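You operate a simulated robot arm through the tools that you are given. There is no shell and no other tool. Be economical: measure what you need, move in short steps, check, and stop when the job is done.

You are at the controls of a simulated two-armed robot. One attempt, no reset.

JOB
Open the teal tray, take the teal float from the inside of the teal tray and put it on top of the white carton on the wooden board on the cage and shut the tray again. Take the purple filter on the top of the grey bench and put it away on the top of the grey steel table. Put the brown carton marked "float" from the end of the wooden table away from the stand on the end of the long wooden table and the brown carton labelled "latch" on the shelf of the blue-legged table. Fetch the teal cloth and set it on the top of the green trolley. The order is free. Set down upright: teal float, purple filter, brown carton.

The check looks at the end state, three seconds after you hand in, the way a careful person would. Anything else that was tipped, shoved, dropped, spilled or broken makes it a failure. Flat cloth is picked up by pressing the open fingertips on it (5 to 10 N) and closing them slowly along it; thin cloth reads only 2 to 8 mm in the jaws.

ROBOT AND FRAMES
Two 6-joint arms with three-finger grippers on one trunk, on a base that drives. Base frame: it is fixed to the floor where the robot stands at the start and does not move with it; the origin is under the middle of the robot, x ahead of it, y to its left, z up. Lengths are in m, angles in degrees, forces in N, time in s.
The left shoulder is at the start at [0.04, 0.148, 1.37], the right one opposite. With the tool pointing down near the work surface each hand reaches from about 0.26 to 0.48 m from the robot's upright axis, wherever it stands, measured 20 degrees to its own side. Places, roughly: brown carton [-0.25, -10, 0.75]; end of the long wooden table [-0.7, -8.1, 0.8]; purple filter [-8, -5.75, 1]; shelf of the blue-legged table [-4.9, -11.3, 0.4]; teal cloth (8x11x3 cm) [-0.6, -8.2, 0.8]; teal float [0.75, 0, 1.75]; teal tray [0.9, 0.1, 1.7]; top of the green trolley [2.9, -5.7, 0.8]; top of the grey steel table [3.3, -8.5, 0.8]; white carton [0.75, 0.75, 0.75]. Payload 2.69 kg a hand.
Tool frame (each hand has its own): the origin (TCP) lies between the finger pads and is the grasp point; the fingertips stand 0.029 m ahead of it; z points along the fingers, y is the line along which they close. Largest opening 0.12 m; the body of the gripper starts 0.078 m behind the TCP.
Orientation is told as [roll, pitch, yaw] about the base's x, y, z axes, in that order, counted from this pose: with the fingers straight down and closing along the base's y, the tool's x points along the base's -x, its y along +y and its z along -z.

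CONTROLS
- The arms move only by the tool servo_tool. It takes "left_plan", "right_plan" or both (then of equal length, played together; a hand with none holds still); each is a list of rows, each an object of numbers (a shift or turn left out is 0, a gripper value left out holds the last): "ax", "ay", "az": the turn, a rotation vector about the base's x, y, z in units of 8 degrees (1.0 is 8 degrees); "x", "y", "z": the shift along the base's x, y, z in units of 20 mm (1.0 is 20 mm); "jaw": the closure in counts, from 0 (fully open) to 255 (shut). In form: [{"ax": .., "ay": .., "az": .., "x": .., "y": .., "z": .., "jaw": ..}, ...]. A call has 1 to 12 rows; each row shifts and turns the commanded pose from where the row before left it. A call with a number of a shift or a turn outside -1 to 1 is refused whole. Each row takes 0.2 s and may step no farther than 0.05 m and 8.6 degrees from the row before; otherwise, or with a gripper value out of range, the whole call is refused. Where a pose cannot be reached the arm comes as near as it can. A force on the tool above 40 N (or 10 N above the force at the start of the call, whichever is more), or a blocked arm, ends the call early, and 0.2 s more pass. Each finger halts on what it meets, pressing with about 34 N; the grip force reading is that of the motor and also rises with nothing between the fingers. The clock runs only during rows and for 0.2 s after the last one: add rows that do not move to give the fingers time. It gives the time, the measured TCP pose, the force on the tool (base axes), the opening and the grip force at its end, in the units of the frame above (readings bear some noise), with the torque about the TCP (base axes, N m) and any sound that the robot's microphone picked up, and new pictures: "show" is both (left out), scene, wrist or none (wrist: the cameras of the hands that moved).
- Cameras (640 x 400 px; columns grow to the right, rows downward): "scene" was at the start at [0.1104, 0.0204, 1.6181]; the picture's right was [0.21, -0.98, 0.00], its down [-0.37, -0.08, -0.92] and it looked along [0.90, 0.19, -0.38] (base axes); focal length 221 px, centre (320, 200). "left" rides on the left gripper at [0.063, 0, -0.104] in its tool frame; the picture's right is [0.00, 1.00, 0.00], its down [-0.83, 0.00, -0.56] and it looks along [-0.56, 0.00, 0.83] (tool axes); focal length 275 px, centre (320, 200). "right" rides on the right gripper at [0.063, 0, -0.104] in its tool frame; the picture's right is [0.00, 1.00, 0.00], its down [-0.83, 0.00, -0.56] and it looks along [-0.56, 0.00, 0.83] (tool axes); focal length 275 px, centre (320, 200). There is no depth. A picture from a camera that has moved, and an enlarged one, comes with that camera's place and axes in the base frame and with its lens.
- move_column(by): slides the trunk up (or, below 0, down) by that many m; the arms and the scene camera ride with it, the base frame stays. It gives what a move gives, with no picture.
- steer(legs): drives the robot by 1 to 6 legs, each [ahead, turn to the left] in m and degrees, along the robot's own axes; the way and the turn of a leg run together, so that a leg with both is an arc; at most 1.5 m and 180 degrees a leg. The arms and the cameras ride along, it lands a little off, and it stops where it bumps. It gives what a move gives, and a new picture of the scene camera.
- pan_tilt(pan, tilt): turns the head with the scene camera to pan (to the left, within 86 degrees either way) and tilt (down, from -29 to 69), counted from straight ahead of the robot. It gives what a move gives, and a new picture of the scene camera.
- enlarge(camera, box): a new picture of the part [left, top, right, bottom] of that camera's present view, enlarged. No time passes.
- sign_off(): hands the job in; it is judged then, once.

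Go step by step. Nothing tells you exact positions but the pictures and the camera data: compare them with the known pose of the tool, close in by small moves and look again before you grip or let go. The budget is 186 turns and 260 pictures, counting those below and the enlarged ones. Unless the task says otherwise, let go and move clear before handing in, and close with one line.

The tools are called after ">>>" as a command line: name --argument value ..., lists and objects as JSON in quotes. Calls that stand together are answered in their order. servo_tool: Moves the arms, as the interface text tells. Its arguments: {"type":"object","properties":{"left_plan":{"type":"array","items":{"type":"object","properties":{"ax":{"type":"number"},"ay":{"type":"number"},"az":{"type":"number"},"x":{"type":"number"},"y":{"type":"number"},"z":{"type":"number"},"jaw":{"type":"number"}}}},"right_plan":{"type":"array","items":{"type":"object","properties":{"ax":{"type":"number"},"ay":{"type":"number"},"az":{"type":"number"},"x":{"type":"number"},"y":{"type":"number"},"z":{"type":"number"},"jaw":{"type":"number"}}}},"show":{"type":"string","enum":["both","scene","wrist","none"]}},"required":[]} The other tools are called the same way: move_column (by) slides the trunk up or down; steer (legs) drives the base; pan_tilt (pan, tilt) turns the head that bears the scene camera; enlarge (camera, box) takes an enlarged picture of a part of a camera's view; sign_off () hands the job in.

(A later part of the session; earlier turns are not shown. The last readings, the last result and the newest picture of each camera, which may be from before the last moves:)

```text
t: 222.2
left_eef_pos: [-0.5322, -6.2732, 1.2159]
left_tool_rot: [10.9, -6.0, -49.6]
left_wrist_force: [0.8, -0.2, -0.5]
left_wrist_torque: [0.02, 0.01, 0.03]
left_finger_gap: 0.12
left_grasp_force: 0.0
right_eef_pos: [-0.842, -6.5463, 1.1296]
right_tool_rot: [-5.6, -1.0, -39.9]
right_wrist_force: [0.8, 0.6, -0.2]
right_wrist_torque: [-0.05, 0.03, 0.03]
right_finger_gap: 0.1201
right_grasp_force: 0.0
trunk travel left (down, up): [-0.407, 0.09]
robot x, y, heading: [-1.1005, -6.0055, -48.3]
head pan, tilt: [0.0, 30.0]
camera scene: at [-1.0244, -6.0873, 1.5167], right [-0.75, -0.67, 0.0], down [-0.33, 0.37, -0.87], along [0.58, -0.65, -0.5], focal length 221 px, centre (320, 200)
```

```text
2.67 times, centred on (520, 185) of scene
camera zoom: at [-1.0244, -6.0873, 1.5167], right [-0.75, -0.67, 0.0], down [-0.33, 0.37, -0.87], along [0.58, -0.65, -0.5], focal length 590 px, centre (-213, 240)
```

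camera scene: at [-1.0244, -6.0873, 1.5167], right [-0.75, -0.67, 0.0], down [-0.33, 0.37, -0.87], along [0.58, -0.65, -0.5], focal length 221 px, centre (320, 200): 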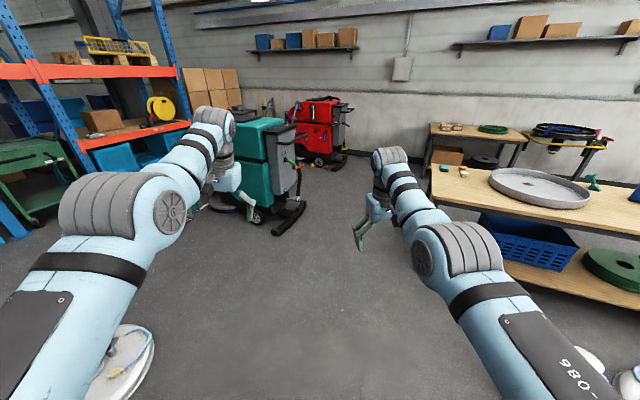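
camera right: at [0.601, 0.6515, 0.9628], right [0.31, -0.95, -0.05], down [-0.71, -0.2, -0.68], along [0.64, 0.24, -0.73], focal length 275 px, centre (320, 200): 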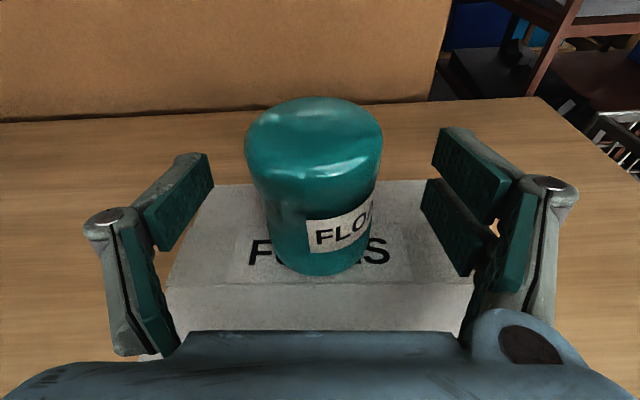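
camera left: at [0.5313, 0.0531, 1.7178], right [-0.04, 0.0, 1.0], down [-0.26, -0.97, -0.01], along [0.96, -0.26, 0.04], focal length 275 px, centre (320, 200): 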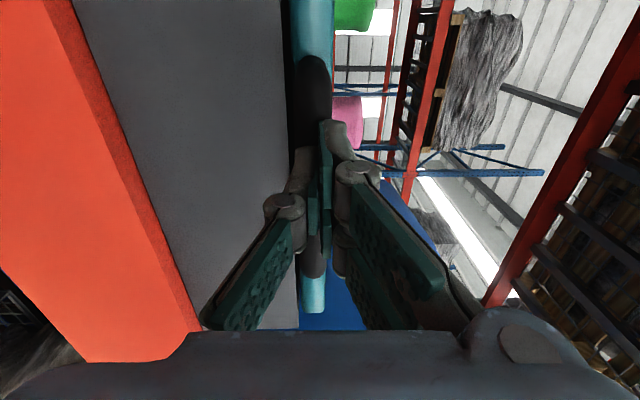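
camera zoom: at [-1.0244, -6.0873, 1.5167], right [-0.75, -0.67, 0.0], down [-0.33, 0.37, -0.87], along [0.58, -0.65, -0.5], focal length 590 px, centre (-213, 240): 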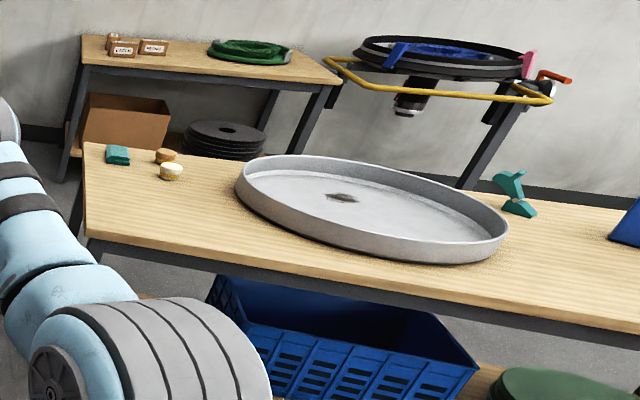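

The teal cloth lies near the long table's left end, around (−0.63, −8.15). Small brown cartons sit at the left end of the back table around (−0.2, −9.95). I'll drive into the gap beside the table ends.

>>> steer --legs '[[0, -1.5], [1.5, 0], [0.1, -24]]'

>>> pan_tilt --pan -15 --tilt 25

```text
t: 231.2
left_eef_pos: [0.3131, -7.7281, 1.2162]
left_tool_rot: [10.9, -6.2, -75.3]
left_wrist_force: [-0.2, 1.1, 0.1]
left_wrist_torque: [-0.05, 0.02, -0.01]
left_finger_gap: 0.1199
left_grasp_force: 0.0
right_eef_pos: [-0.0844, -7.8404, 1.1319]
right_tool_rot: [-5.6, -1.1, -65.6]
right_wrist_force: [-0.8, 0.5, 0.3]
right_wrist_torque: [-0.04, -0.03, 0.01]
right_finger_gap: 0.1201
right_grasp_force: 0.0
trunk travel left (down, up): [-0.407, 0.09]
robot x, y, heading: [-0.0776, -7.2444, -73.9]
head pan, tilt: [0.0, 30.0]
camera scene: at [-0.0506, -7.3473, 1.5169], right [-0.96, -0.28, 0.0], down [-0.14, 0.48, -0.87], along [0.24, -0.83, -0.5], focal length 221 px, centre (320, 200)
```

scene: 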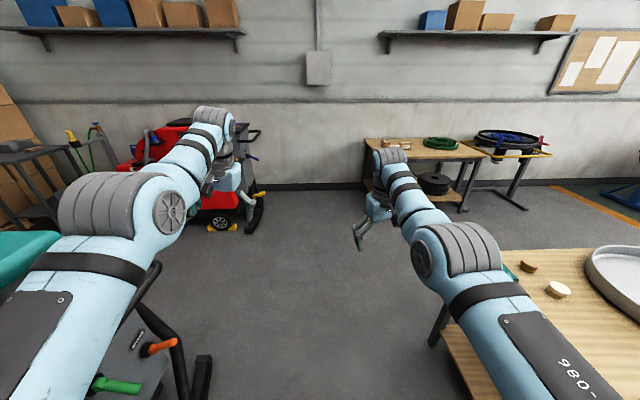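

```text
t: 232.0
left_eef_pos: [0.3115, -7.73, 1.2153]
left_tool_rot: [11.0, -6.0, -75.2]
left_wrist_force: [-0.3, -0.5, 0.1]
left_wrist_torque: [-0.01, 0.01, -0.01]
left_finger_gap: 0.12
left_grasp_force: 0.0
right_eef_pos: [-0.0846, -7.8415, 1.1302]
right_tool_rot: [-5.6, -1.0, -65.5]
right_wrist_force: [0.2, 0.2, 0.8]
right_wrist_torque: [-0.04, 0.01, 0.0]
right_finger_gap: 0.12
right_grasp_force: 0.1
trunk travel left (down, up): [-0.407, 0.09]
robot x, y, heading: [-0.0836, -7.2473, -73.9]
head pan, tilt: [-15.0, 25.0]
camera scene: at [-0.0747, -7.3554, 1.5246], right [-1.0, -0.02, 0.0], down [-0.01, 0.42, -0.91], along [0.02, -0.91, -0.42], focal length 221 px, centre (320, 200)
```

scene: 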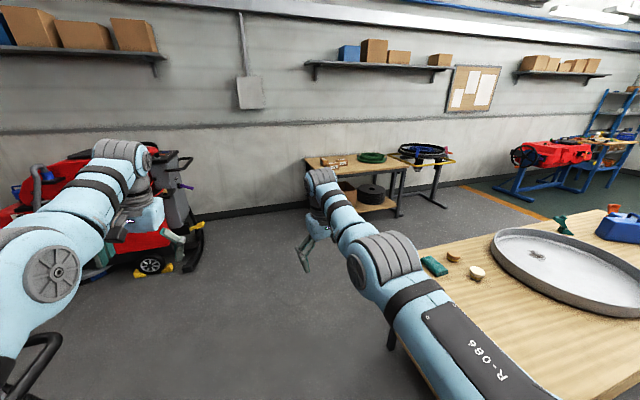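

>>> enlarge --camera "scene" --box '[290, 130, 410, 205]'

```text
5.33 times, centred on (350, 168) of scene
camera zoom: at [-0.0747, -7.3554, 1.5246], right [-1.0, -0.02, 0.0], down [-0.01, 0.42, -0.91], along [0.02, -0.91, -0.42], focal length 1180 px, centre (160, 373)
```

zoom: 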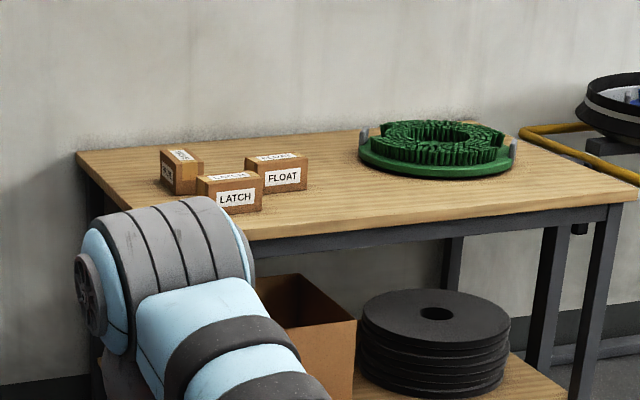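

Zoomed in, LATCH is in front, FLOAT is behind to its right, and a third carton is at the back left. The cartons sit deep on the table, so I'll park alongside the table's end and reach sideways with the right arm, where the shoulder is nearest.

>>> steer --legs '[[0, -3.6], [1.5, 0], [0.95, 0], [0, 5]]'

>>> pan_tilt --pan -75 --tilt 45

```text
t: 244.8
left_eef_pos: [0.8792, -10.0651, 1.216]
left_tool_rot: [11.1, -6.0, -72.9]
left_wrist_force: [-0.4, 0.8, 0.2]
left_wrist_torque: [-0.01, -0.02, 0.01]
left_finger_gap: 0.1199
left_grasp_force: 0.0
right_eef_pos: [0.4869, -10.1913, 1.1292]
right_tool_rot: [-5.4, -0.9, -63.3]
right_wrist_force: [0.1, -0.6, -0.5]
right_wrist_torque: [0.0, -0.02, -0.05]
right_finger_gap: 0.1202
right_grasp_force: 0.0
trunk travel left (down, up): [-0.407, 0.09]
robot x, y, heading: [0.4707, -9.5938, -71.8]
head pan, tilt: [-15.0, 25.0]
camera scene: at [0.4764, -9.7046, 1.5246], right [-1.0, -0.06, 0.0], down [-0.02, 0.42, -0.91], along [0.05, -0.9, -0.42], focal length 221 px, centre (320, 200)
```

scene: 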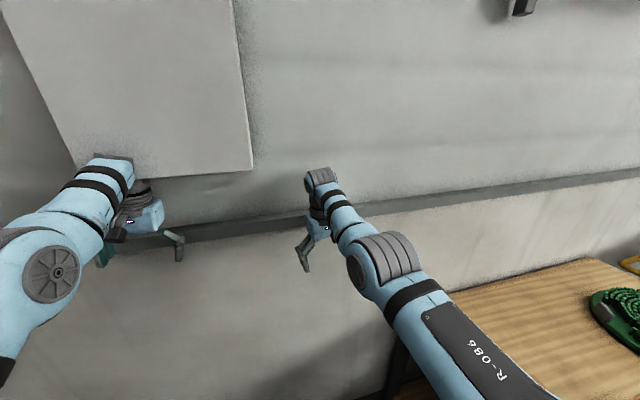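

```text
t: 246.1
left_eef_pos: [0.8816, -10.0629, 1.2139]
left_tool_rot: [10.9, -5.9, -73.0]
left_wrist_force: [0.1, -0.5, -0.2]
left_wrist_torque: [-0.03, 0.04, 0.0]
left_finger_gap: 0.12
left_grasp_force: 0.1
right_eef_pos: [0.4878, -10.19, 1.1293]
right_tool_rot: [-5.6, -0.8, -63.3]
right_wrist_force: [-0.2, -0.6, 0.2]
right_wrist_torque: [-0.01, -0.02, -0.01]
right_finger_gap: 0.12
right_grasp_force: 0.1
trunk travel left (down, up): [-0.407, 0.09]
robot x, y, heading: [0.4712, -9.5907, -71.7]
head pan, tilt: [-75.0, 45.0]
camera scene: at [0.4067, -9.6562, 1.4941], right [-0.55, 0.84, 0.0], down [0.59, 0.39, -0.71], along [-0.59, -0.39, -0.71], focal length 221 px, centre (320, 200)
```

scene: 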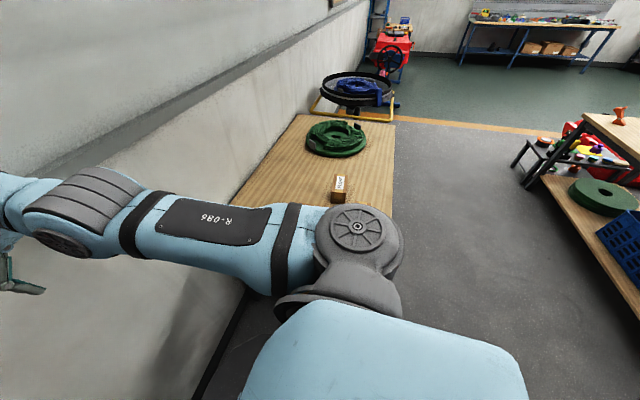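

From here the FLOAT carton is still a bit far. I'll shuffle back and forward to park about 8 cm closer to the table end.

>>> steer --legs '[[-0.25, 20], [-0.25, -20], [0.5, 0]]'

>>> servo_tool --right_plan '[{"az": -1, "x": -0.314, "y": 0.949}, {"az": -1, "x": -0.314, "y": 0.949}, {"az": -1, "x": -0.314, "y": 0.949}, {"az": -1, "x": -0.314, "y": 0.949}, {"az": -1, "x": -0.8, "y": 0.6}, {"az": -1, "x": -0.8, "y": 0.6}, {"az": -1, "x": -0.8, "y": 0.6}, {"az": -1, "x": -0.8, "y": 0.6}, {"az": -1, "x": -0.949, "y": 0.3}, {"az": -1, "x": -0.949, "y": 0.3}, {"az": -1, "x": -0.949, "y": 0.3}, {"x": -0.949, "y": 0.3}]' --show "both"

```text
t: 251.9
left_eef_pos: [0.7979, -10.1089, 1.2153]
left_tool_rot: [10.9, -5.9, -73.5]
left_wrist_force: [-0.5, 0.5, 0.2]
left_wrist_torque: [0.01, -0.01, 0.02]
left_finger_gap: 0.1202
left_grasp_force: 0.1
right_eef_pos: [0.4043, -10.2326, 1.1286]
right_tool_rot: [-5.6, -1.0, -63.8]
right_wrist_force: [0.4, -0.1, 0.4]
right_wrist_torque: [-0.03, 0.0, -0.02]
right_finger_gap: 0.12
right_grasp_force: 0.0
trunk travel left (down, up): [-0.407, 0.09]
robot x, y, heading: [0.3893, -9.6323, -72.3]
head pan, tilt: [-75.0, 45.0]
camera scene: at [0.327, -9.6974, 1.4941], right [-0.54, 0.84, 0.0], down [0.59, 0.38, -0.71], along [-0.6, -0.38, -0.71], focal length 221 px, centre (320, 200)
```

scene: 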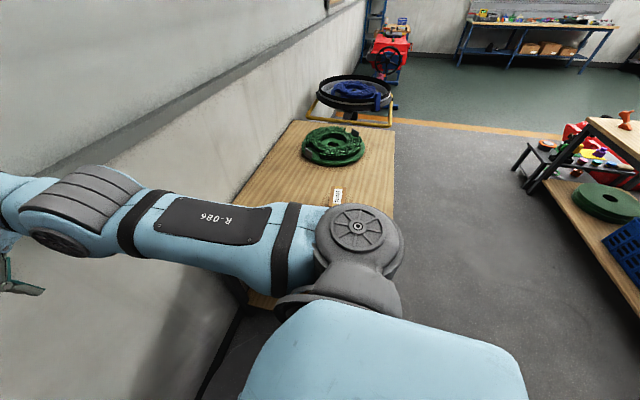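

```text
t: 254.5
left_eef_pos: [0.7977, -10.1079, 1.2154]
left_tool_rot: [10.9, -6.1, -73.5]
left_wrist_force: [-0.6, -1.0, -1.2]
left_wrist_torque: [-0.03, 0.0, 0.0]
left_finger_gap: 0.1199
left_grasp_force: 0.1
right_eef_pos: [0.2955, -10.2365, 1.1349]
right_tool_rot: [-5.6, -1.0, -151.8]
right_wrist_force: [0.3, 6.2, -0.2]
right_wrist_torque: [-0.17, 0.02, 0.19]
right_finger_gap: 0.117
right_grasp_force: 0.1
right hand out of reach, approached as far as the arm can: row 1, 2, 3, 4, 5, 6, 7, 8, 9, 10, 11, 12
trunk travel left (down, up): [-0.407, 0.09]
robot x, y, heading: [0.3887, -9.6338, -72.5]
head pan, tilt: [-75.0, 45.0]
camera scene: at [0.3266, -9.6961, 1.4942], right [-0.54, 0.84, 0.0], down [0.6, 0.38, -0.71], along [-0.59, -0.38, -0.71], focal length 221 px, centre (320, 200)
camera right: at [0.3591, -10.2147, 1.2367], right [0.47, -0.88, -0.1], down [-0.7, -0.44, 0.57], along [-0.54, -0.2, -0.82], focal length 275 px, centre (320, 200)
```

scene: 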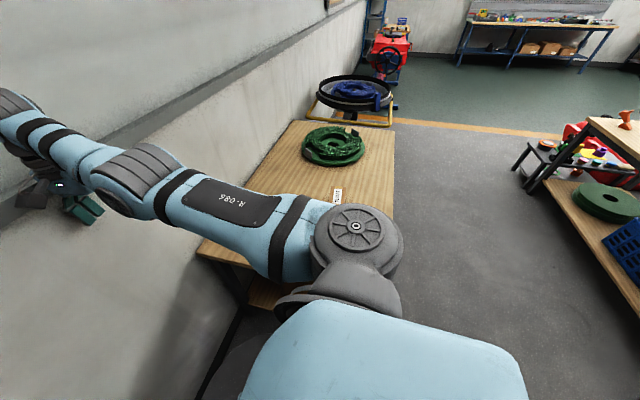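
right: 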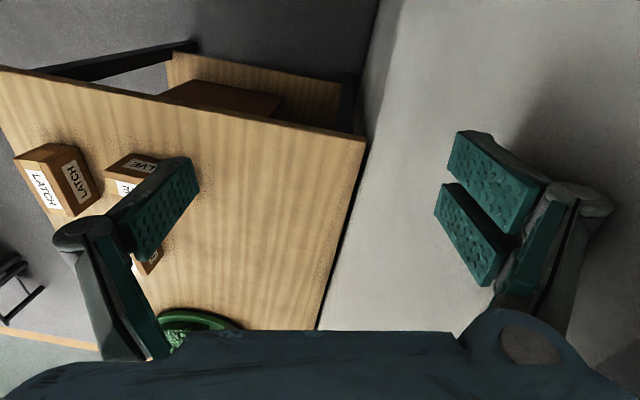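

The right fingertip touched the wall lightly. I'll move off it and swing the hand out over the cartons.

>>> servo_tool --right_plan '[{"x": -0.4, "y": 0.9}, {"x": -0.5, "y": 0.86}, {"x": -0.7, "y": 0.7}, {"x": -0.7, "y": 0.7}, {"x": -0.7, "y": 0.7}, {"x": -0.7, "y": 0.7}, {"x": -0.7, "y": 0.7}, {"x": -0.7, "y": 0.7}, {"x": -0.7, "y": 0.7}, {"x": -0.7, "y": 0.7}, {"x": -0.7, "y": 0.7}, {"x": -0.7, "y": 0.7}]' --show "wrist"

```text
t: 257.1
left_eef_pos: [0.7981, -10.1097, 1.2149]
left_tool_rot: [11.0, -6.0, -73.5]
left_wrist_force: [-0.6, 0.5, 0.7]
left_wrist_torque: [0.0, -0.01, -0.03]
left_finger_gap: 0.1198
left_grasp_force: 0.1
right_eef_pos: [0.1634, -10.2459, 1.1496]
right_tool_rot: [-5.5, -1.0, -151.9]
right_wrist_force: [-1.0, -0.2, -0.1]
right_wrist_torque: [-0.01, -0.02, 0.01]
right_finger_gap: 0.12
right_grasp_force: 0.0
right hand out of reach, approached as far as the arm can: row 1, 2, 3, 4, 5, 6, 7, 8, 9, 10, 11, 12
trunk travel left (down, up): [-0.407, 0.09]
robot x, y, heading: [0.3921, -9.6374, -72.3]
head pan, tilt: [-75.0, 45.0]
camera right: at [0.225, -10.2257, 1.2513], right [0.47, -0.88, -0.1], down [-0.7, -0.44, 0.57], along [-0.54, -0.2, -0.82], focal length 275 px, centre (320, 200)
```

right: 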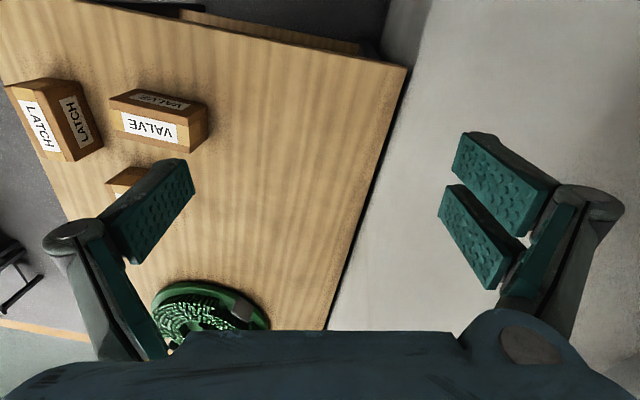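

The arm tracks well only along its reach arc at this height, so I'll swing it around the shoulder toward the cartons along that arc.

>>> servo_tool --right_plan '[{"x": -0.97, "y": 0.18}, {"x": -0.97, "y": 0.18}, {"x": -0.97, "y": 0.18}, {"x": -0.92, "y": 0.35}, {"x": -0.92, "y": 0.35}, {"x": -0.92, "y": 0.35}, {"x": -0.86, "y": 0.47, "az": -0.6}, {"x": -0.86, "y": 0.47, "az": -0.6}, {"x": -0.86, "y": 0.47}, {"x": -0.8, "y": 0.58}, {"x": -0.8, "y": 0.58}, {"x": -0.8, "y": 0.58}]' --show "none"

>>> servo_tool --right_plan '[{"x": -0.72, "y": 0.68}, {"x": -0.72, "y": 0.68}, {"x": -0.72, "y": 0.68}, {"x": -0.72, "y": 0.68}, {"x": -0.6, "y": 0.78}, {"x": -0.6, "y": 0.78}, {"x": -0.6, "y": 0.78}, {"x": -0.6, "y": 0.78}]' --show "both"

```text
t: 259.7
left_eef_pos: [0.7966, -10.1091, 1.2154]
left_tool_rot: [11.0, -6.0, -73.6]
left_wrist_force: [-0.7, -0.8, -0.5]
left_wrist_torque: [0.01, -0.01, 0.01]
left_finger_gap: 0.1199
left_grasp_force: 0.0
right_eef_pos: [-0.0614, -10.1804, 1.154]
right_tool_rot: [-5.6, -0.8, -161.3]
right_wrist_force: [0.3, 0.2, -0.1]
right_wrist_torque: [-0.04, 0.0, 0.02]
right_finger_gap: 0.1199
right_grasp_force: 0.2
right hand out of reach, approached as far as the arm can: row 3, 4, 6, 8, 10, 11
trunk travel left (down, up): [-0.407, 0.09]
robot x, y, heading: [0.3928, -9.636, -72.0]
head pan, tilt: [-75.0, 45.0]
```

```text
t: 261.5
left_eef_pos: [0.7974, -10.1083, 1.2145]
left_tool_rot: [10.9, -6.0, -73.6]
left_wrist_force: [-0.2, -0.3, 0.5]
left_wrist_torque: [-0.02, -0.02, 0.03]
left_finger_gap: 0.1198
left_grasp_force: 0.1
right_eef_pos: [-0.1834, -10.0865, 1.1565]
right_tool_rot: [-5.6, -0.8, -161.3]
right_wrist_force: [0.5, 0.1, 0.4]
right_wrist_torque: [0.03, 0.0, 0.0]
right_finger_gap: 0.12
right_grasp_force: 0.2
right hand out of reach, approached as far as the arm can: row 1, 2, 3, 5, 6, 8
trunk travel left (down, up): [-0.407, 0.09]
robot x, y, heading: [0.3904, -9.637, -72.6]
head pan, tilt: [-75.0, 45.0]
camera scene: at [0.3259, -9.6975, 1.4941], right [-0.54, 0.84, 0.0], down [0.6, 0.38, -0.71], along [-0.59, -0.38, -0.71], focal length 221 px, centre (320, 200)
camera right: at [-0.1184, -10.0762, 1.2588], right [0.32, -0.94, -0.1], down [-0.76, -0.32, 0.56], along [-0.56, -0.11, -0.82], focal length 275 px, centre (320, 200)
```

scene: 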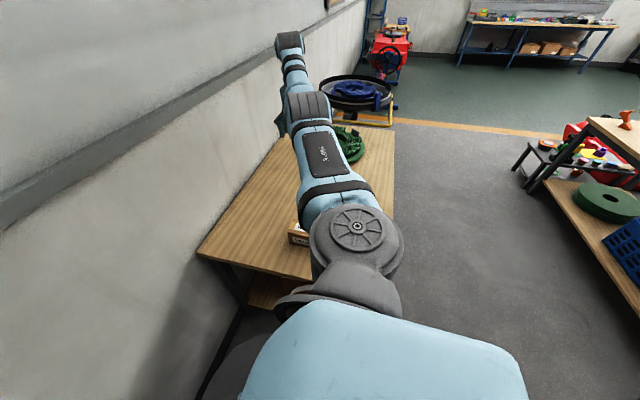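
right: 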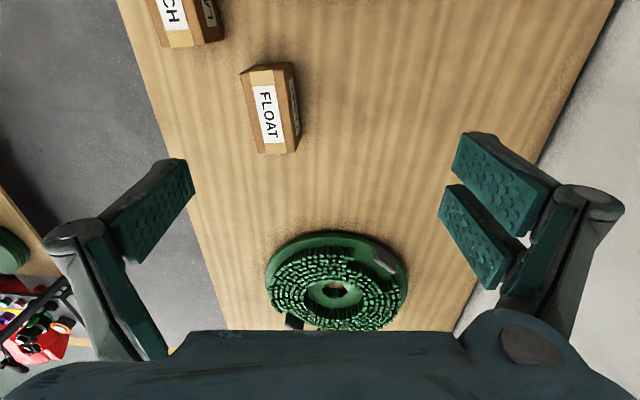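

FLOAT is clearly visible, about 13×5.5 cm on top with its long axis pointing away from me. I'll lower the trunk for reach, tilt the tool outward 30° and move over its near half.

>>> move_column --by -0.2

>>> servo_tool --right_plan '[{"ax": -0.358, "ay": 0.674, "x": -0.62, "y": 0.85}, {"ax": -0.358, "ay": 0.674, "x": -0.62, "y": 0.85}, {"ax": -0.358, "ay": 0.674, "x": -0.62, "y": 0.85}, {"ax": -0.358, "ay": 0.674, "x": -0.62, "y": 0.85}, {"ax": -0.358, "ay": 0.674, "x": -0.62, "y": 0.85}, {"x": -0.62, "y": 0.85}]' --show "wrist"

```text
t: 263.7
left_eef_pos: [0.7976, -10.109, 1.0141]
left_tool_rot: [10.9, -6.0, -73.5]
left_wrist_force: [-0.1, 0.4, 0.4]
left_wrist_torque: [0.0, 0.0, 0.0]
left_finger_gap: 0.1197
left_grasp_force: 0.1
right_eef_pos: [-0.1826, -10.0874, 0.9573]
right_tool_rot: [-5.6, -0.9, -161.4]
right_wrist_force: [-0.1, 0.3, 0.2]
right_wrist_torque: [-0.02, -0.01, -0.01]
right_finger_gap: 0.12
right_grasp_force: 0.0
trunk travel left (down, up): [-0.207, 0.29]
robot x, y, heading: [0.3888, -9.6367, -72.2]
head pan, tilt: [-75.0, 45.0]
```

```text
t: 265.1
left_eef_pos: [0.7976, -10.1093, 1.0153]
left_tool_rot: [11.0, -6.0, -73.4]
left_wrist_force: [-0.8, -0.3, 0.3]
left_wrist_torque: [0.0, -0.01, 0.0]
left_finger_gap: 0.1199
left_grasp_force: 0.1
right_eef_pos: [-0.1311, -10.1072, 0.9783]
right_tool_rot: [-0.1, -30.9, -162.9]
right_wrist_force: [-0.8, 0.1, 0.4]
right_wrist_torque: [0.03, 0.0, -0.03]
right_finger_gap: 0.1201
right_grasp_force: 0.0
right hand out of reach, approached as far as the arm can: row 1, 2, 3, 4, 5, 6
trunk travel left (down, up): [-0.207, 0.29]
robot x, y, heading: [0.3884, -9.6381, -72.2]
head pan, tilt: [-75.0, 45.0]
camera right: at [-0.0276, -10.0763, 1.0343], right [0.3, -0.96, 0.0], down [-0.41, -0.13, 0.9], along [-0.86, -0.27, -0.43], focal length 275 px, centre (320, 200)
```

right: 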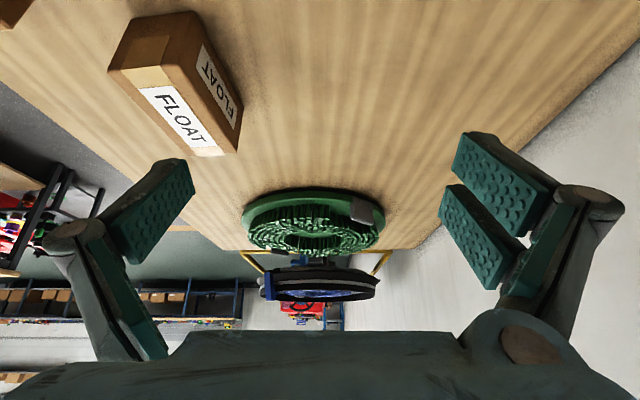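

>>> servo_tool --right_plan '[{"x": -0.75, "y": 0.75}, {"x": -0.75, "y": 0.75}, {"x": -0.75, "y": 0.75}, {"x": -0.75, "y": 0.75}, {"x": -0.75, "y": 0.75}, {"x": -0.75, "y": 0.75}, {"x": -0.75, "y": 0.75}, {"x": -0.75, "y": 0.75}]' --show "wrist"

```text
t: 266.9
left_eef_pos: [0.7981, -10.1089, 1.0155]
left_tool_rot: [10.9, -6.0, -73.5]
left_wrist_force: [-0.6, 0.1, -0.1]
left_wrist_torque: [-0.02, 0.02, 0.0]
left_finger_gap: 0.1198
left_grasp_force: 0.1
right_eef_pos: [-0.1311, -10.1069, 0.9773]
right_tool_rot: [-0.1, -30.9, -162.9]
right_wrist_force: [0.4, 0.2, 0.4]
right_wrist_torque: [0.01, -0.03, -0.03]
right_finger_gap: 0.12
right_grasp_force: 0.1
right hand out of reach, approached as far as the arm can: row 1, 2, 3, 4, 5, 6, 7, 8
trunk travel left (down, up): [-0.207, 0.29]
robot x, y, heading: [0.3861, -9.6359, -72.2]
head pan, tilt: [-75.0, 45.0]
camera right: at [-0.0273, -10.077, 1.0343], right [0.3, -0.96, 0.0], down [-0.41, -0.13, 0.9], along [-0.86, -0.27, -0.43], focal length 275 px, centre (320, 200)
```

right: 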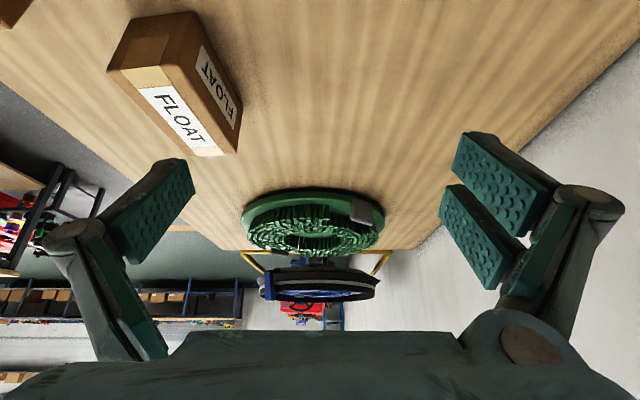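

>>> servo_tool --right_plan '[{"x": -0.306, "y": 0.952}, {"x": -0.306, "y": 0.952}, {"x": -0.306, "y": 0.952}, {"x": -0.306, "y": 0.952}, {"x": -0.306, "y": 0.952}, {"x": -0.306, "y": 0.952}]' --show "none"

>>> servo_tool --right_plan '[{"z": -1}, {"z": -1}, {"z": -1}]' --show "scene"

```text
t: 268.3
left_eef_pos: [0.7972, -10.1091, 1.014]
left_tool_rot: [10.9, -6.0, -73.6]
left_wrist_force: [0.0, -0.3, 0.3]
left_wrist_torque: [-0.01, 0.0, -0.02]
left_finger_gap: 0.1201
left_grasp_force: 0.0
right_eef_pos: [-0.1307, -10.1078, 0.9798]
right_tool_rot: [-0.1, -30.9, -162.9]
right_wrist_force: [-0.2, 0.9, -0.6]
right_wrist_torque: [0.02, 0.0, 0.01]
right_finger_gap: 0.12
right_grasp_force: 0.1
right hand out of reach, approached as far as the arm can: row 1, 2, 3, 4, 5, 6
trunk travel left (down, up): [-0.207, 0.29]
robot x, y, heading: [0.3927, -9.6336, -72.3]
head pan, tilt: [-75.0, 45.0]
```

```text
t: 269.1
left_eef_pos: [0.7981, -10.1098, 1.0151]
left_tool_rot: [11.1, -6.0, -73.5]
left_wrist_force: [0.5, 0.2, 0.0]
left_wrist_torque: [0.0, -0.01, 0.01]
left_finger_gap: 0.1202
left_grasp_force: 0.0
right_eef_pos: [-0.1122, -10.1143, 0.9394]
right_tool_rot: [-0.1, -30.8, -163.0]
right_wrist_force: [0.6, 0.8, -0.2]
right_wrist_torque: [0.0, -0.01, -0.01]
right_finger_gap: 0.1202
right_grasp_force: 0.0
right hand out of reach, approached as far as the arm can: row 1, 2, 3
trunk travel left (down, up): [-0.207, 0.29]
robot x, y, heading: [0.3917, -9.6345, -72.4]
head pan, tilt: [-75.0, 45.0]
camera scene: at [0.3265, -9.6985, 1.2947], right [-0.54, 0.84, 0.0], down [0.6, 0.38, -0.71], along [-0.59, -0.38, -0.71], focal length 221 px, centre (320, 200)
```

scene: 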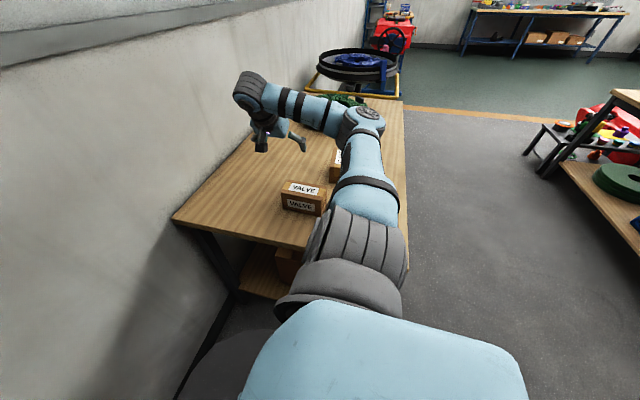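

The sideways reach hits a joint limit. New plan: face the table's end squarely, take LATCH with the left hand (tool down) and FLOAT with the right hand reaching forward. First I'll raise the trunk and back out.

>>> move_column --by 0.2

>>> steer --legs '[[-0.55, 0]]'

>>> servo_tool --right_plan '[{"ax": 0.29, "ay": -0.95, "x": 0.5, "y": -0.86}, {"ax": 0.29, "ay": -0.95, "x": 0.5, "y": -0.86}, {"ax": 0.29, "ay": -0.95, "x": 0.6, "y": -0.78}, {"ax": 0.2, "ay": -0.8, "x": 0.6, "y": -0.78}, {"az": 1, "x": 0.72, "y": -0.68}, {"az": 1, "x": 0.8, "y": -0.58}, {"az": 1, "x": 0.8, "y": -0.58}, {"az": 1, "x": 0.86, "y": -0.47}, {"az": 1, "x": 0.86, "y": -0.47}, {"az": 1, "x": 0.92, "y": -0.35}, {"az": 1, "x": 0.92, "y": -0.35}, {"az": 1, "x": 0.97, "y": -0.2}]' --show "none"

>>> servo_tool --right_plan '[{"az": 1, "x": 0.97, "y": -0.2}, {"az": 1, "x": 0.97, "y": -0.1}, {"az": 1, "x": 0.97, "y": -0.1}, {"az": 0.3, "x": 0.97}, {"x": 0.97}, {"x": 0.97}]' --show "scene"

```text
t: 271.2
left_eef_pos: [0.7977, -10.1093, 1.2153]
left_tool_rot: [11.0, -6.0, -73.5]
left_wrist_force: [-0.2, -0.6, -0.3]
left_wrist_torque: [0.03, 0.03, 0.02]
left_finger_gap: 0.12
left_grasp_force: 0.1
right_eef_pos: [-0.1112, -10.1137, 1.1387]
right_tool_rot: [-0.1, -31.0, -163.0]
right_wrist_force: [-0.1, 0.1, 0.4]
right_wrist_torque: [-0.01, 0.01, -0.01]
right_finger_gap: 0.1202
right_grasp_force: 0.1
trunk travel left (down, up): [-0.407, 0.09]
robot x, y, heading: [0.3909, -9.6351, -72.3]
head pan, tilt: [-75.0, 45.0]
```

```text
t: 274.4
left_eef_pos: [0.6337, -9.5901, 1.2135]
left_tool_rot: [11.0, -5.8, -73.2]
left_wrist_force: [-0.6, -0.4, 0.0]
left_wrist_torque: [-0.01, 0.04, 0.01]
left_finger_gap: 0.1199
left_grasp_force: 0.1
right_eef_pos: [-0.2765, -9.5984, 1.139]
right_tool_rot: [-0.3, -30.9, -162.5]
right_wrist_force: [-0.2, 0.6, 1.2]
right_wrist_torque: [0.03, 0.0, -0.01]
right_finger_gap: 0.1199
right_grasp_force: 0.0
trunk travel left (down, up): [-0.407, 0.09]
robot x, y, heading: [0.2208, -9.1182, -71.9]
head pan, tilt: [-75.0, 45.0]
camera scene: at [0.1607, -9.182, 1.494], right [-0.54, 0.84, 0.0], down [0.59, 0.39, -0.71], along [-0.59, -0.38, -0.71], focal length 221 px, centre (320, 200)
```

scene: 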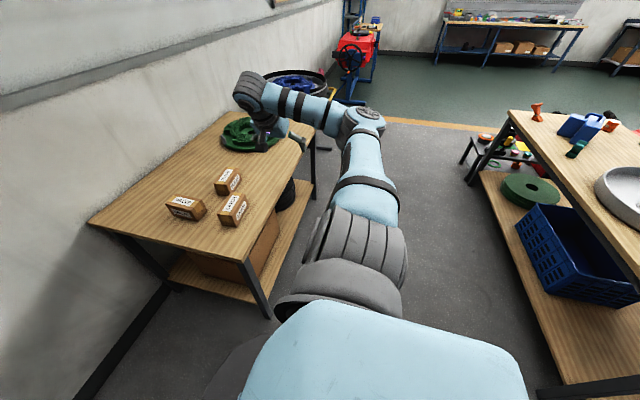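

```text
t: 277.0
left_eef_pos: [0.6326, -9.5894, 1.2142]
left_tool_rot: [10.9, -5.9, -73.2]
left_wrist_force: [-0.2, 0.1, 0.2]
left_wrist_torque: [0.02, 0.03, 0.02]
left_finger_gap: 0.1199
left_grasp_force: 0.1
right_eef_pos: [-0.1444, -9.6608, 1.0176]
right_tool_rot: [0.5, -0.4, -98.5]
right_wrist_force: [-0.3, 0.0, 0.0]
right_wrist_torque: [-0.03, 0.04, 0.0]
right_finger_gap: 0.12
right_grasp_force: 0.0
right hand out of reach, approached as far as the arm can: row 1, 2, 3, 4, 5, 6, 7, 8, 9, 10, 11, 12
trunk travel left (down, up): [-0.407, 0.09]
robot x, y, heading: [0.2262, -9.1162, -72.0]
head pan, tilt: [-75.0, 45.0]
```

```text
t: 278.4
left_eef_pos: [0.634, -9.589, 1.2133]
left_tool_rot: [10.9, -5.9, -73.3]
left_wrist_force: [0.3, -0.1, 0.0]
left_wrist_torque: [-0.01, -0.01, -0.01]
left_finger_gap: 0.1199
left_grasp_force: 0.1
right_eef_pos: [-0.0394, -9.6911, 0.9946]
right_tool_rot: [0.4, -0.4, -72.3]
right_wrist_force: [-0.3, 0.6, 0.0]
right_wrist_torque: [0.04, 0.02, -0.03]
right_finger_gap: 0.12
right_grasp_force: 0.0
right hand out of reach, approached as far as the arm can: row 1, 2, 3, 4, 5, 6
trunk travel left (down, up): [-0.407, 0.09]
robot x, y, heading: [0.224, -9.1132, -71.9]
head pan, tilt: [-75.0, 45.0]
camera scene: at [0.1609, -9.1797, 1.4941], right [-0.54, 0.84, 0.0], down [0.59, 0.39, -0.71], along [-0.59, -0.38, -0.71], focal length 221 px, centre (320, 200)
```

scene: 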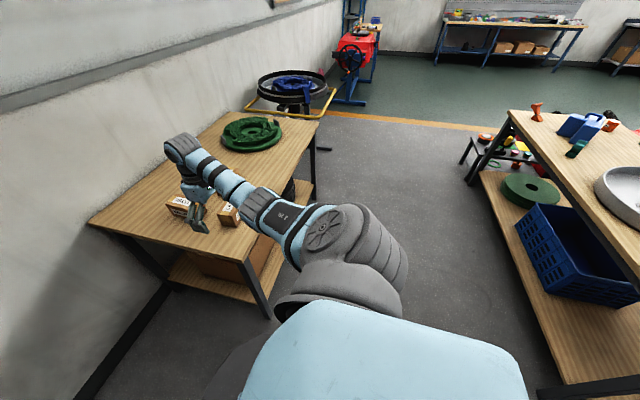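

Good overview: the cartons sit 14–37 cm from the front edge and 15–34 cm from the end. I'll tuck both hands low and close so I can turn near the wall safely.

>>> servo_tool --left_plan '[{"z": -1}, {"z": -1, "x": -0.1, "y": 0.3}, {"z": -1, "x": -0.1, "y": 0.3}, {"z": -1, "x": -0.1, "y": 0.3}, {"z": -1, "x": -0.15, "y": 0.5}, {"z": -1, "x": -0.15, "y": 0.5}, {"z": -1, "x": -0.15, "y": 0.5}, {"z": -1, "x": -0.15, "y": 0.5}, {"z": -1, "x": -0.15, "y": 0.5}, {"z": -1, "x": -0.15, "y": 0.5}, {"z": -1, "x": -0.15, "y": 0.5}, {"z": -1, "x": -0.15, "y": 0.5}]' --right_plan '[{"x": 0.3, "y": 0.9}, {"x": 0.3, "y": 0.9}, {"x": 0.3, "y": 0.9}, {"x": 0.3, "y": 0.9, "z": -0.5}, {"x": -0.1, "y": 0.7, "z": -0.5}, {"x": -0.1, "y": 0.7, "z": -0.5}, {"x": -0.1, "y": 0.7, "z": -0.5}, {"x": -0.1, "y": 0.7, "z": -0.5}, {"x": -0.1, "y": 0.7, "z": -0.5}, {"x": -0.1, "y": 0.7, "z": -0.5}, {"x": -0.1, "y": 0.7, "z": -0.5}, {"x": -0.1, "y": 0.7, "z": -0.5}]' --show "none"

>>> pan_tilt --pan 20 --tilt 45

```text
t: 281.0
left_eef_pos: [0.6382, -9.6022, 0.9821]
left_tool_rot: [10.9, -5.9, -73.2]
left_wrist_force: [0.4, 0.9, 0.1]
left_wrist_torque: [0.0, 0.02, -0.04]
left_finger_gap: 0.1202
left_grasp_force: 0.1
left hand out of reach, approached as far as the arm can: row 1, 2, 3, 4, 5, 6, 7, 8, 9, 10, 11, 12
right_eef_pos: [-0.0443, -9.5327, 0.8744]
right_tool_rot: [0.5, -0.5, -72.4]
right_wrist_force: [-0.4, 1.0, -0.5]
right_wrist_torque: [0.0, -0.01, 0.0]
right_finger_gap: 0.1199
right_grasp_force: 0.1
right hand out of reach, approached as far as the arm can: row 1, 2, 3
trunk travel left (down, up): [-0.407, 0.09]
robot x, y, heading: [0.2219, -9.1149, -72.0]
head pan, tilt: [-75.0, 45.0]
```

```text
t: 282.7
left_eef_pos: [0.6382, -9.6028, 0.9821]
left_tool_rot: [11.0, -5.9, -73.2]
left_wrist_force: [0.1, -0.8, 0.7]
left_wrist_torque: [-0.02, 0.0, 0.0]
left_finger_gap: 0.1198
left_grasp_force: 0.0
right_eef_pos: [-0.0439, -9.5325, 0.875]
right_tool_rot: [0.4, -0.4, -72.3]
right_wrist_force: [0.5, -0.6, -0.5]
right_wrist_torque: [0.03, -0.01, 0.0]
right_finger_gap: 0.12
right_grasp_force: 0.1
trunk travel left (down, up): [-0.407, 0.09]
robot x, y, heading: [0.2221, -9.1223, -72.1]
head pan, tilt: [20.0, 45.0]
camera scene: at [0.2782, -9.1993, 1.4941], right [-0.79, -0.61, 0.0], down [-0.43, 0.56, -0.71], along [0.43, -0.56, -0.71], focal length 221 px, centre (320, 200)
```

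scene: 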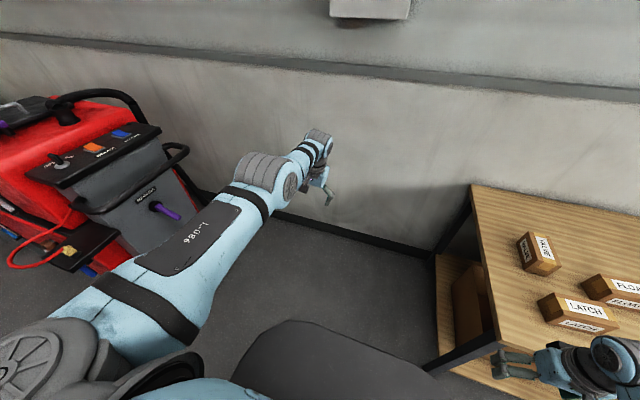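

This gives a good look at all three cartons. I'll tuck the left hand in further before moving to the table end and turning there.

>>> servo_tool --left_plan '[{"x": -0.31, "y": 0.93, "z": -0.5}, {"x": -0.31, "y": 0.93, "z": -0.5}, {"x": -0.31, "y": 0.93, "z": -0.5}, {"x": -0.31, "y": 0.93, "z": -0.5}, {"x": -0.31, "y": 0.93, "z": -0.5}, {"x": -0.31, "y": 0.93, "z": -0.5}, {"x": -0.31, "y": 0.93, "z": -0.5}, {"x": -0.31, "y": 0.93}, {"x": -0.31, "y": 0.93}, {"x": -0.31, "y": 0.93}]' --right_plan '[{"x": -0.31, "y": 0.93, "z": 0.5}, {"x": -0.31, "y": 0.93, "z": 0.5}, {"x": -0.31, "y": 0.93, "z": 0.5}, {}, {}, {}, {}, {}, {}, {}]' --show "none"

>>> steer --legs '[[0, 30], [0.7, 0], [0, -120]]'

>>> pan_tilt --pan 0 --tilt 50

```text
t: 284.9
left_eef_pos: [0.6222, -9.5756, 0.8706]
left_tool_rot: [10.9, -6.0, -73.2]
left_wrist_force: [0.3, -0.4, 0.4]
left_wrist_torque: [-0.01, -0.02, 0.01]
left_finger_gap: 0.1199
left_grasp_force: 0.2
left hand out of reach, approached as far as the arm can: row 1, 2, 3, 4, 5, 6, 7, 8, 9, 10
right_eef_pos: [-0.0631, -9.4757, 0.9029]
right_tool_rot: [0.5, -0.4, -72.4]
right_wrist_force: [-0.4, 0.2, -0.2]
right_wrist_torque: [-0.01, 0.02, 0.05]
right_finger_gap: 0.1204
right_grasp_force: 0.0
trunk travel left (down, up): [-0.407, 0.09]
robot x, y, heading: [0.2229, -9.1175, -72.3]
head pan, tilt: [20.0, 45.0]
```

```text
t: 291.8
left_eef_pos: [1.2076, -9.9681, 0.8689]
left_tool_rot: [11.4, -5.1, -64.7]
left_wrist_force: [0.2, 0.4, -0.3]
left_wrist_torque: [-0.01, 0.02, 0.0]
left_finger_gap: 0.1198
left_grasp_force: 0.1
right_eef_pos: [0.5118, -9.9728, 0.9055]
right_tool_rot: [0.5, -0.3, -64.2]
right_wrist_force: [-0.5, -0.1, -0.2]
right_wrist_torque: [-0.01, -0.01, 0.01]
right_finger_gap: 0.12
right_grasp_force: 0.2
trunk travel left (down, up): [-0.407, 0.09]
robot x, y, heading: [0.7409, -9.5798, -64.1]
head pan, tilt: [20.0, 45.0]
stopped in leg 3: the force on the tool passed its limit at 100 N (the readings are from after the stop); the commanded pose is now the measured one
camera scene: at [0.8105, -9.6509, 1.4941], right [-0.69, -0.72, 0.0], down [-0.51, 0.49, -0.71], along [0.51, -0.49, -0.71], focal length 221 px, centre (320, 200)
```

scene: 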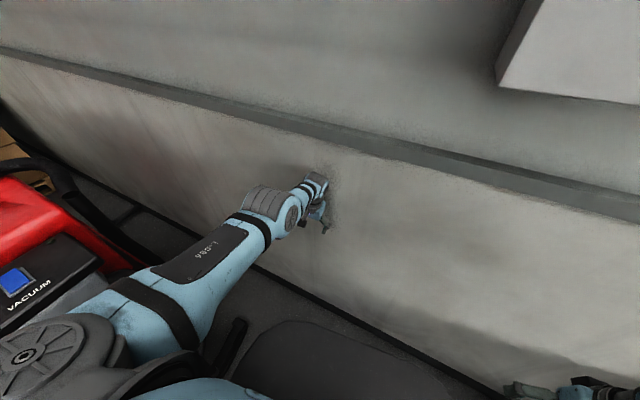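

```text
t: 292.6
left_eef_pos: [1.2086, -9.9693, 0.8683]
left_tool_rot: [11.4, -5.0, -64.5]
left_wrist_force: [-0.3, 1.5, 0.8]
left_wrist_torque: [-0.06, 0.04, 0.01]
left_finger_gap: 0.12
left_grasp_force: 0.0
right_eef_pos: [0.5112, -9.974, 0.9049]
right_tool_rot: [0.4, -0.6, -64.3]
right_wrist_force: [-0.2, 0.0, 1.0]
right_wrist_torque: [0.05, 0.03, 0.0]
right_finger_gap: 0.1201
right_grasp_force: 0.2
trunk travel left (down, up): [-0.407, 0.09]
robot x, y, heading: [0.7449, -9.576, -64.1]
head pan, tilt: [0.0, 50.0]
camera scene: at [0.7859, -9.6638, 1.4872], right [-0.9, -0.44, 0.0], down [-0.34, 0.69, -0.64], along [0.28, -0.58, -0.77], focal length 221 px, centre (320, 200)
```

scene: 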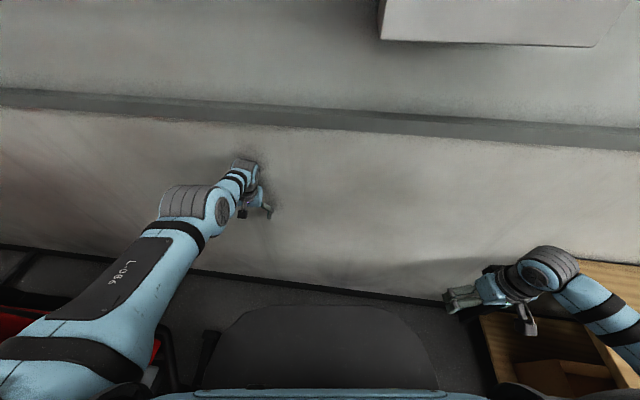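

The left hand brushed the wall while turning. I'll back off and fold the left arm by moving that hand straight down.

>>> steer --legs '[[-0.15, 0]]'

>>> servo_tool --left_plan '[{"z": -1}, {"z": -1}, {"z": -1}, {"z": -1}, {"z": -1}, {"z": -1}, {"z": -1, "x": -0.4, "y": 0.8}, {"z": -1, "x": -0.4, "y": 0.8}, {"x": -0.4, "y": 0.8}, {"x": -0.4, "y": 0.8}, {"x": -0.4, "y": 0.8}, {"x": -0.4, "y": 0.8}]' --show "scene"

```text
t: 294.0
left_eef_pos: [1.1424, -9.8336, 0.8678]
left_tool_rot: [11.4, -4.9, -64.5]
left_wrist_force: [0.9, -0.4, 0.4]
left_wrist_torque: [0.03, 0.0, -0.02]
left_finger_gap: 0.1199
left_grasp_force: 0.0
right_eef_pos: [0.4458, -9.8407, 0.9039]
right_tool_rot: [0.4, -0.2, -64.2]
right_wrist_force: [0.8, -0.5, -0.5]
right_wrist_torque: [0.0, 0.0, 0.04]
right_finger_gap: 0.1203
right_grasp_force: 0.0
trunk travel left (down, up): [-0.407, 0.09]
robot x, y, heading: [0.6765, -9.4456, -63.8]
head pan, tilt: [0.0, 50.0]
camera scene: at [0.7211, -9.5318, 1.4869], right [-0.9, -0.44, 0.0], down [-0.34, 0.69, -0.64], along [0.28, -0.57, -0.77], focal length 221 px, centre (320, 200)
```

scene: 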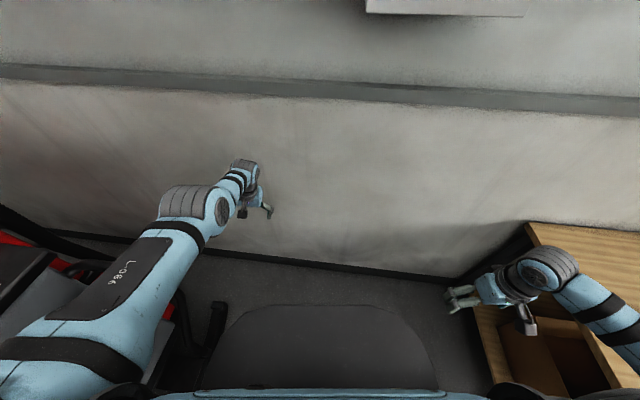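

```text
t: 296.6
left_eef_pos: [1.0714, -9.6982, 0.741]
left_tool_rot: [11.5, -5.1, -64.5]
left_wrist_force: [-0.4, 1.0, -0.1]
left_wrist_torque: [-0.04, 0.0, -0.02]
left_finger_gap: 0.1198
left_grasp_force: 0.2
left hand out of reach, approached as far as the arm can: row 1, 2, 3, 4, 5, 6
right_eef_pos: [0.4446, -9.8375, 0.9045]
right_tool_rot: [0.5, -0.5, -64.3]
right_wrist_force: [-0.6, 0.6, 1.0]
right_wrist_torque: [-0.05, 0.01, 0.01]
right_finger_gap: 0.1202
right_grasp_force: 0.0
trunk travel left (down, up): [-0.407, 0.09]
robot x, y, heading: [0.6779, -9.4425, -63.8]
head pan, tilt: [0.0, 50.0]
camera scene: at [0.7189, -9.5275, 1.4872], right [-0.9, -0.44, 0.0], down [-0.34, 0.69, -0.64], along [0.28, -0.58, -0.77], focal length 221 px, centre (320, 200)
```

scene: 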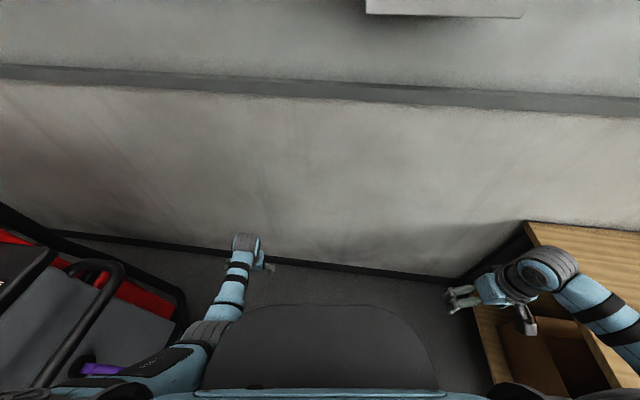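

Both hands are folded now (radius about 0.47). I'll turn to face the table end and creep in.

>>> steer --legs '[[0, -72], [0.24, -26]]'

>>> pan_tilt --pan 0 --tilt 55

```text
t: 301.5
left_eef_pos: [0.1735, -9.921, 0.7412]
left_tool_rot: [11.4, -5.1, -162.2]
left_wrist_force: [0.0, -0.7, 0.7]
left_wrist_torque: [-0.04, 0.01, 0.02]
left_finger_gap: 0.12
left_grasp_force: 0.1
right_eef_pos: [0.1188, -9.282, 0.9054]
right_tool_rot: [0.4, -0.7, -161.6]
right_wrist_force: [-0.2, 0.3, -0.3]
right_wrist_torque: [0.0, 0.04, 0.03]
right_finger_gap: 0.1199
right_grasp_force: 0.1
trunk travel left (down, up): [-0.407, 0.09]
robot x, y, heading: [0.4772, -9.5684, -161.4]
head pan, tilt: [0.0, 50.0]
camera scene: at [0.3892, -9.5953, 1.4874], right [-0.32, 0.95, 0.0], down [0.72, 0.25, -0.64], along [-0.61, -0.21, -0.76], focal length 221 px, centre (320, 200)
```

scene: 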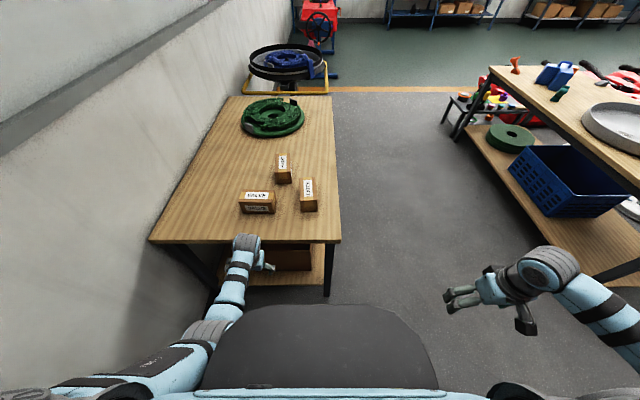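

```text
t: 302.1
left_eef_pos: [0.1714, -9.922, 0.7408]
left_tool_rot: [11.4, -5.0, -162.1]
left_wrist_force: [-0.5, -0.5, 0.7]
left_wrist_torque: [-0.02, -0.03, 0.03]
left_finger_gap: 0.1198
left_grasp_force: 0.0
right_eef_pos: [0.1169, -9.2824, 0.9039]
right_tool_rot: [0.4, -0.5, -161.8]
right_wrist_force: [-0.9, 0.0, -0.5]
right_wrist_torque: [-0.04, 0.01, 0.04]
right_finger_gap: 0.1199
right_grasp_force: 0.0
trunk travel left (down, up): [-0.407, 0.09]
robot x, y, heading: [0.4809, -9.5635, -161.4]
head pan, tilt: [0.0, 55.0]
camera scene: at [0.3913, -9.5942, 1.4807], right [-0.32, 0.95, 0.0], down [0.78, 0.26, -0.57], along [-0.54, -0.18, -0.82], focal length 221 px, centre (320, 200)
```

scene: 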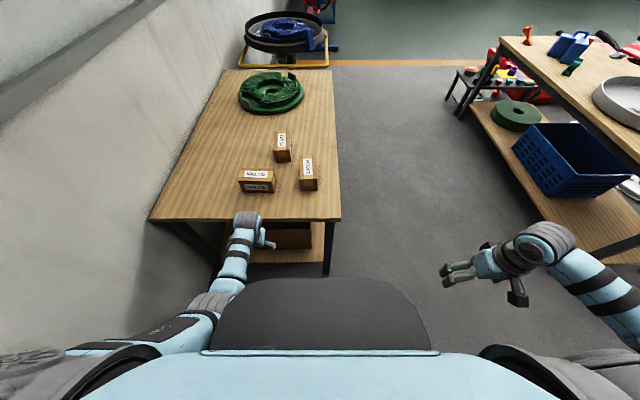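

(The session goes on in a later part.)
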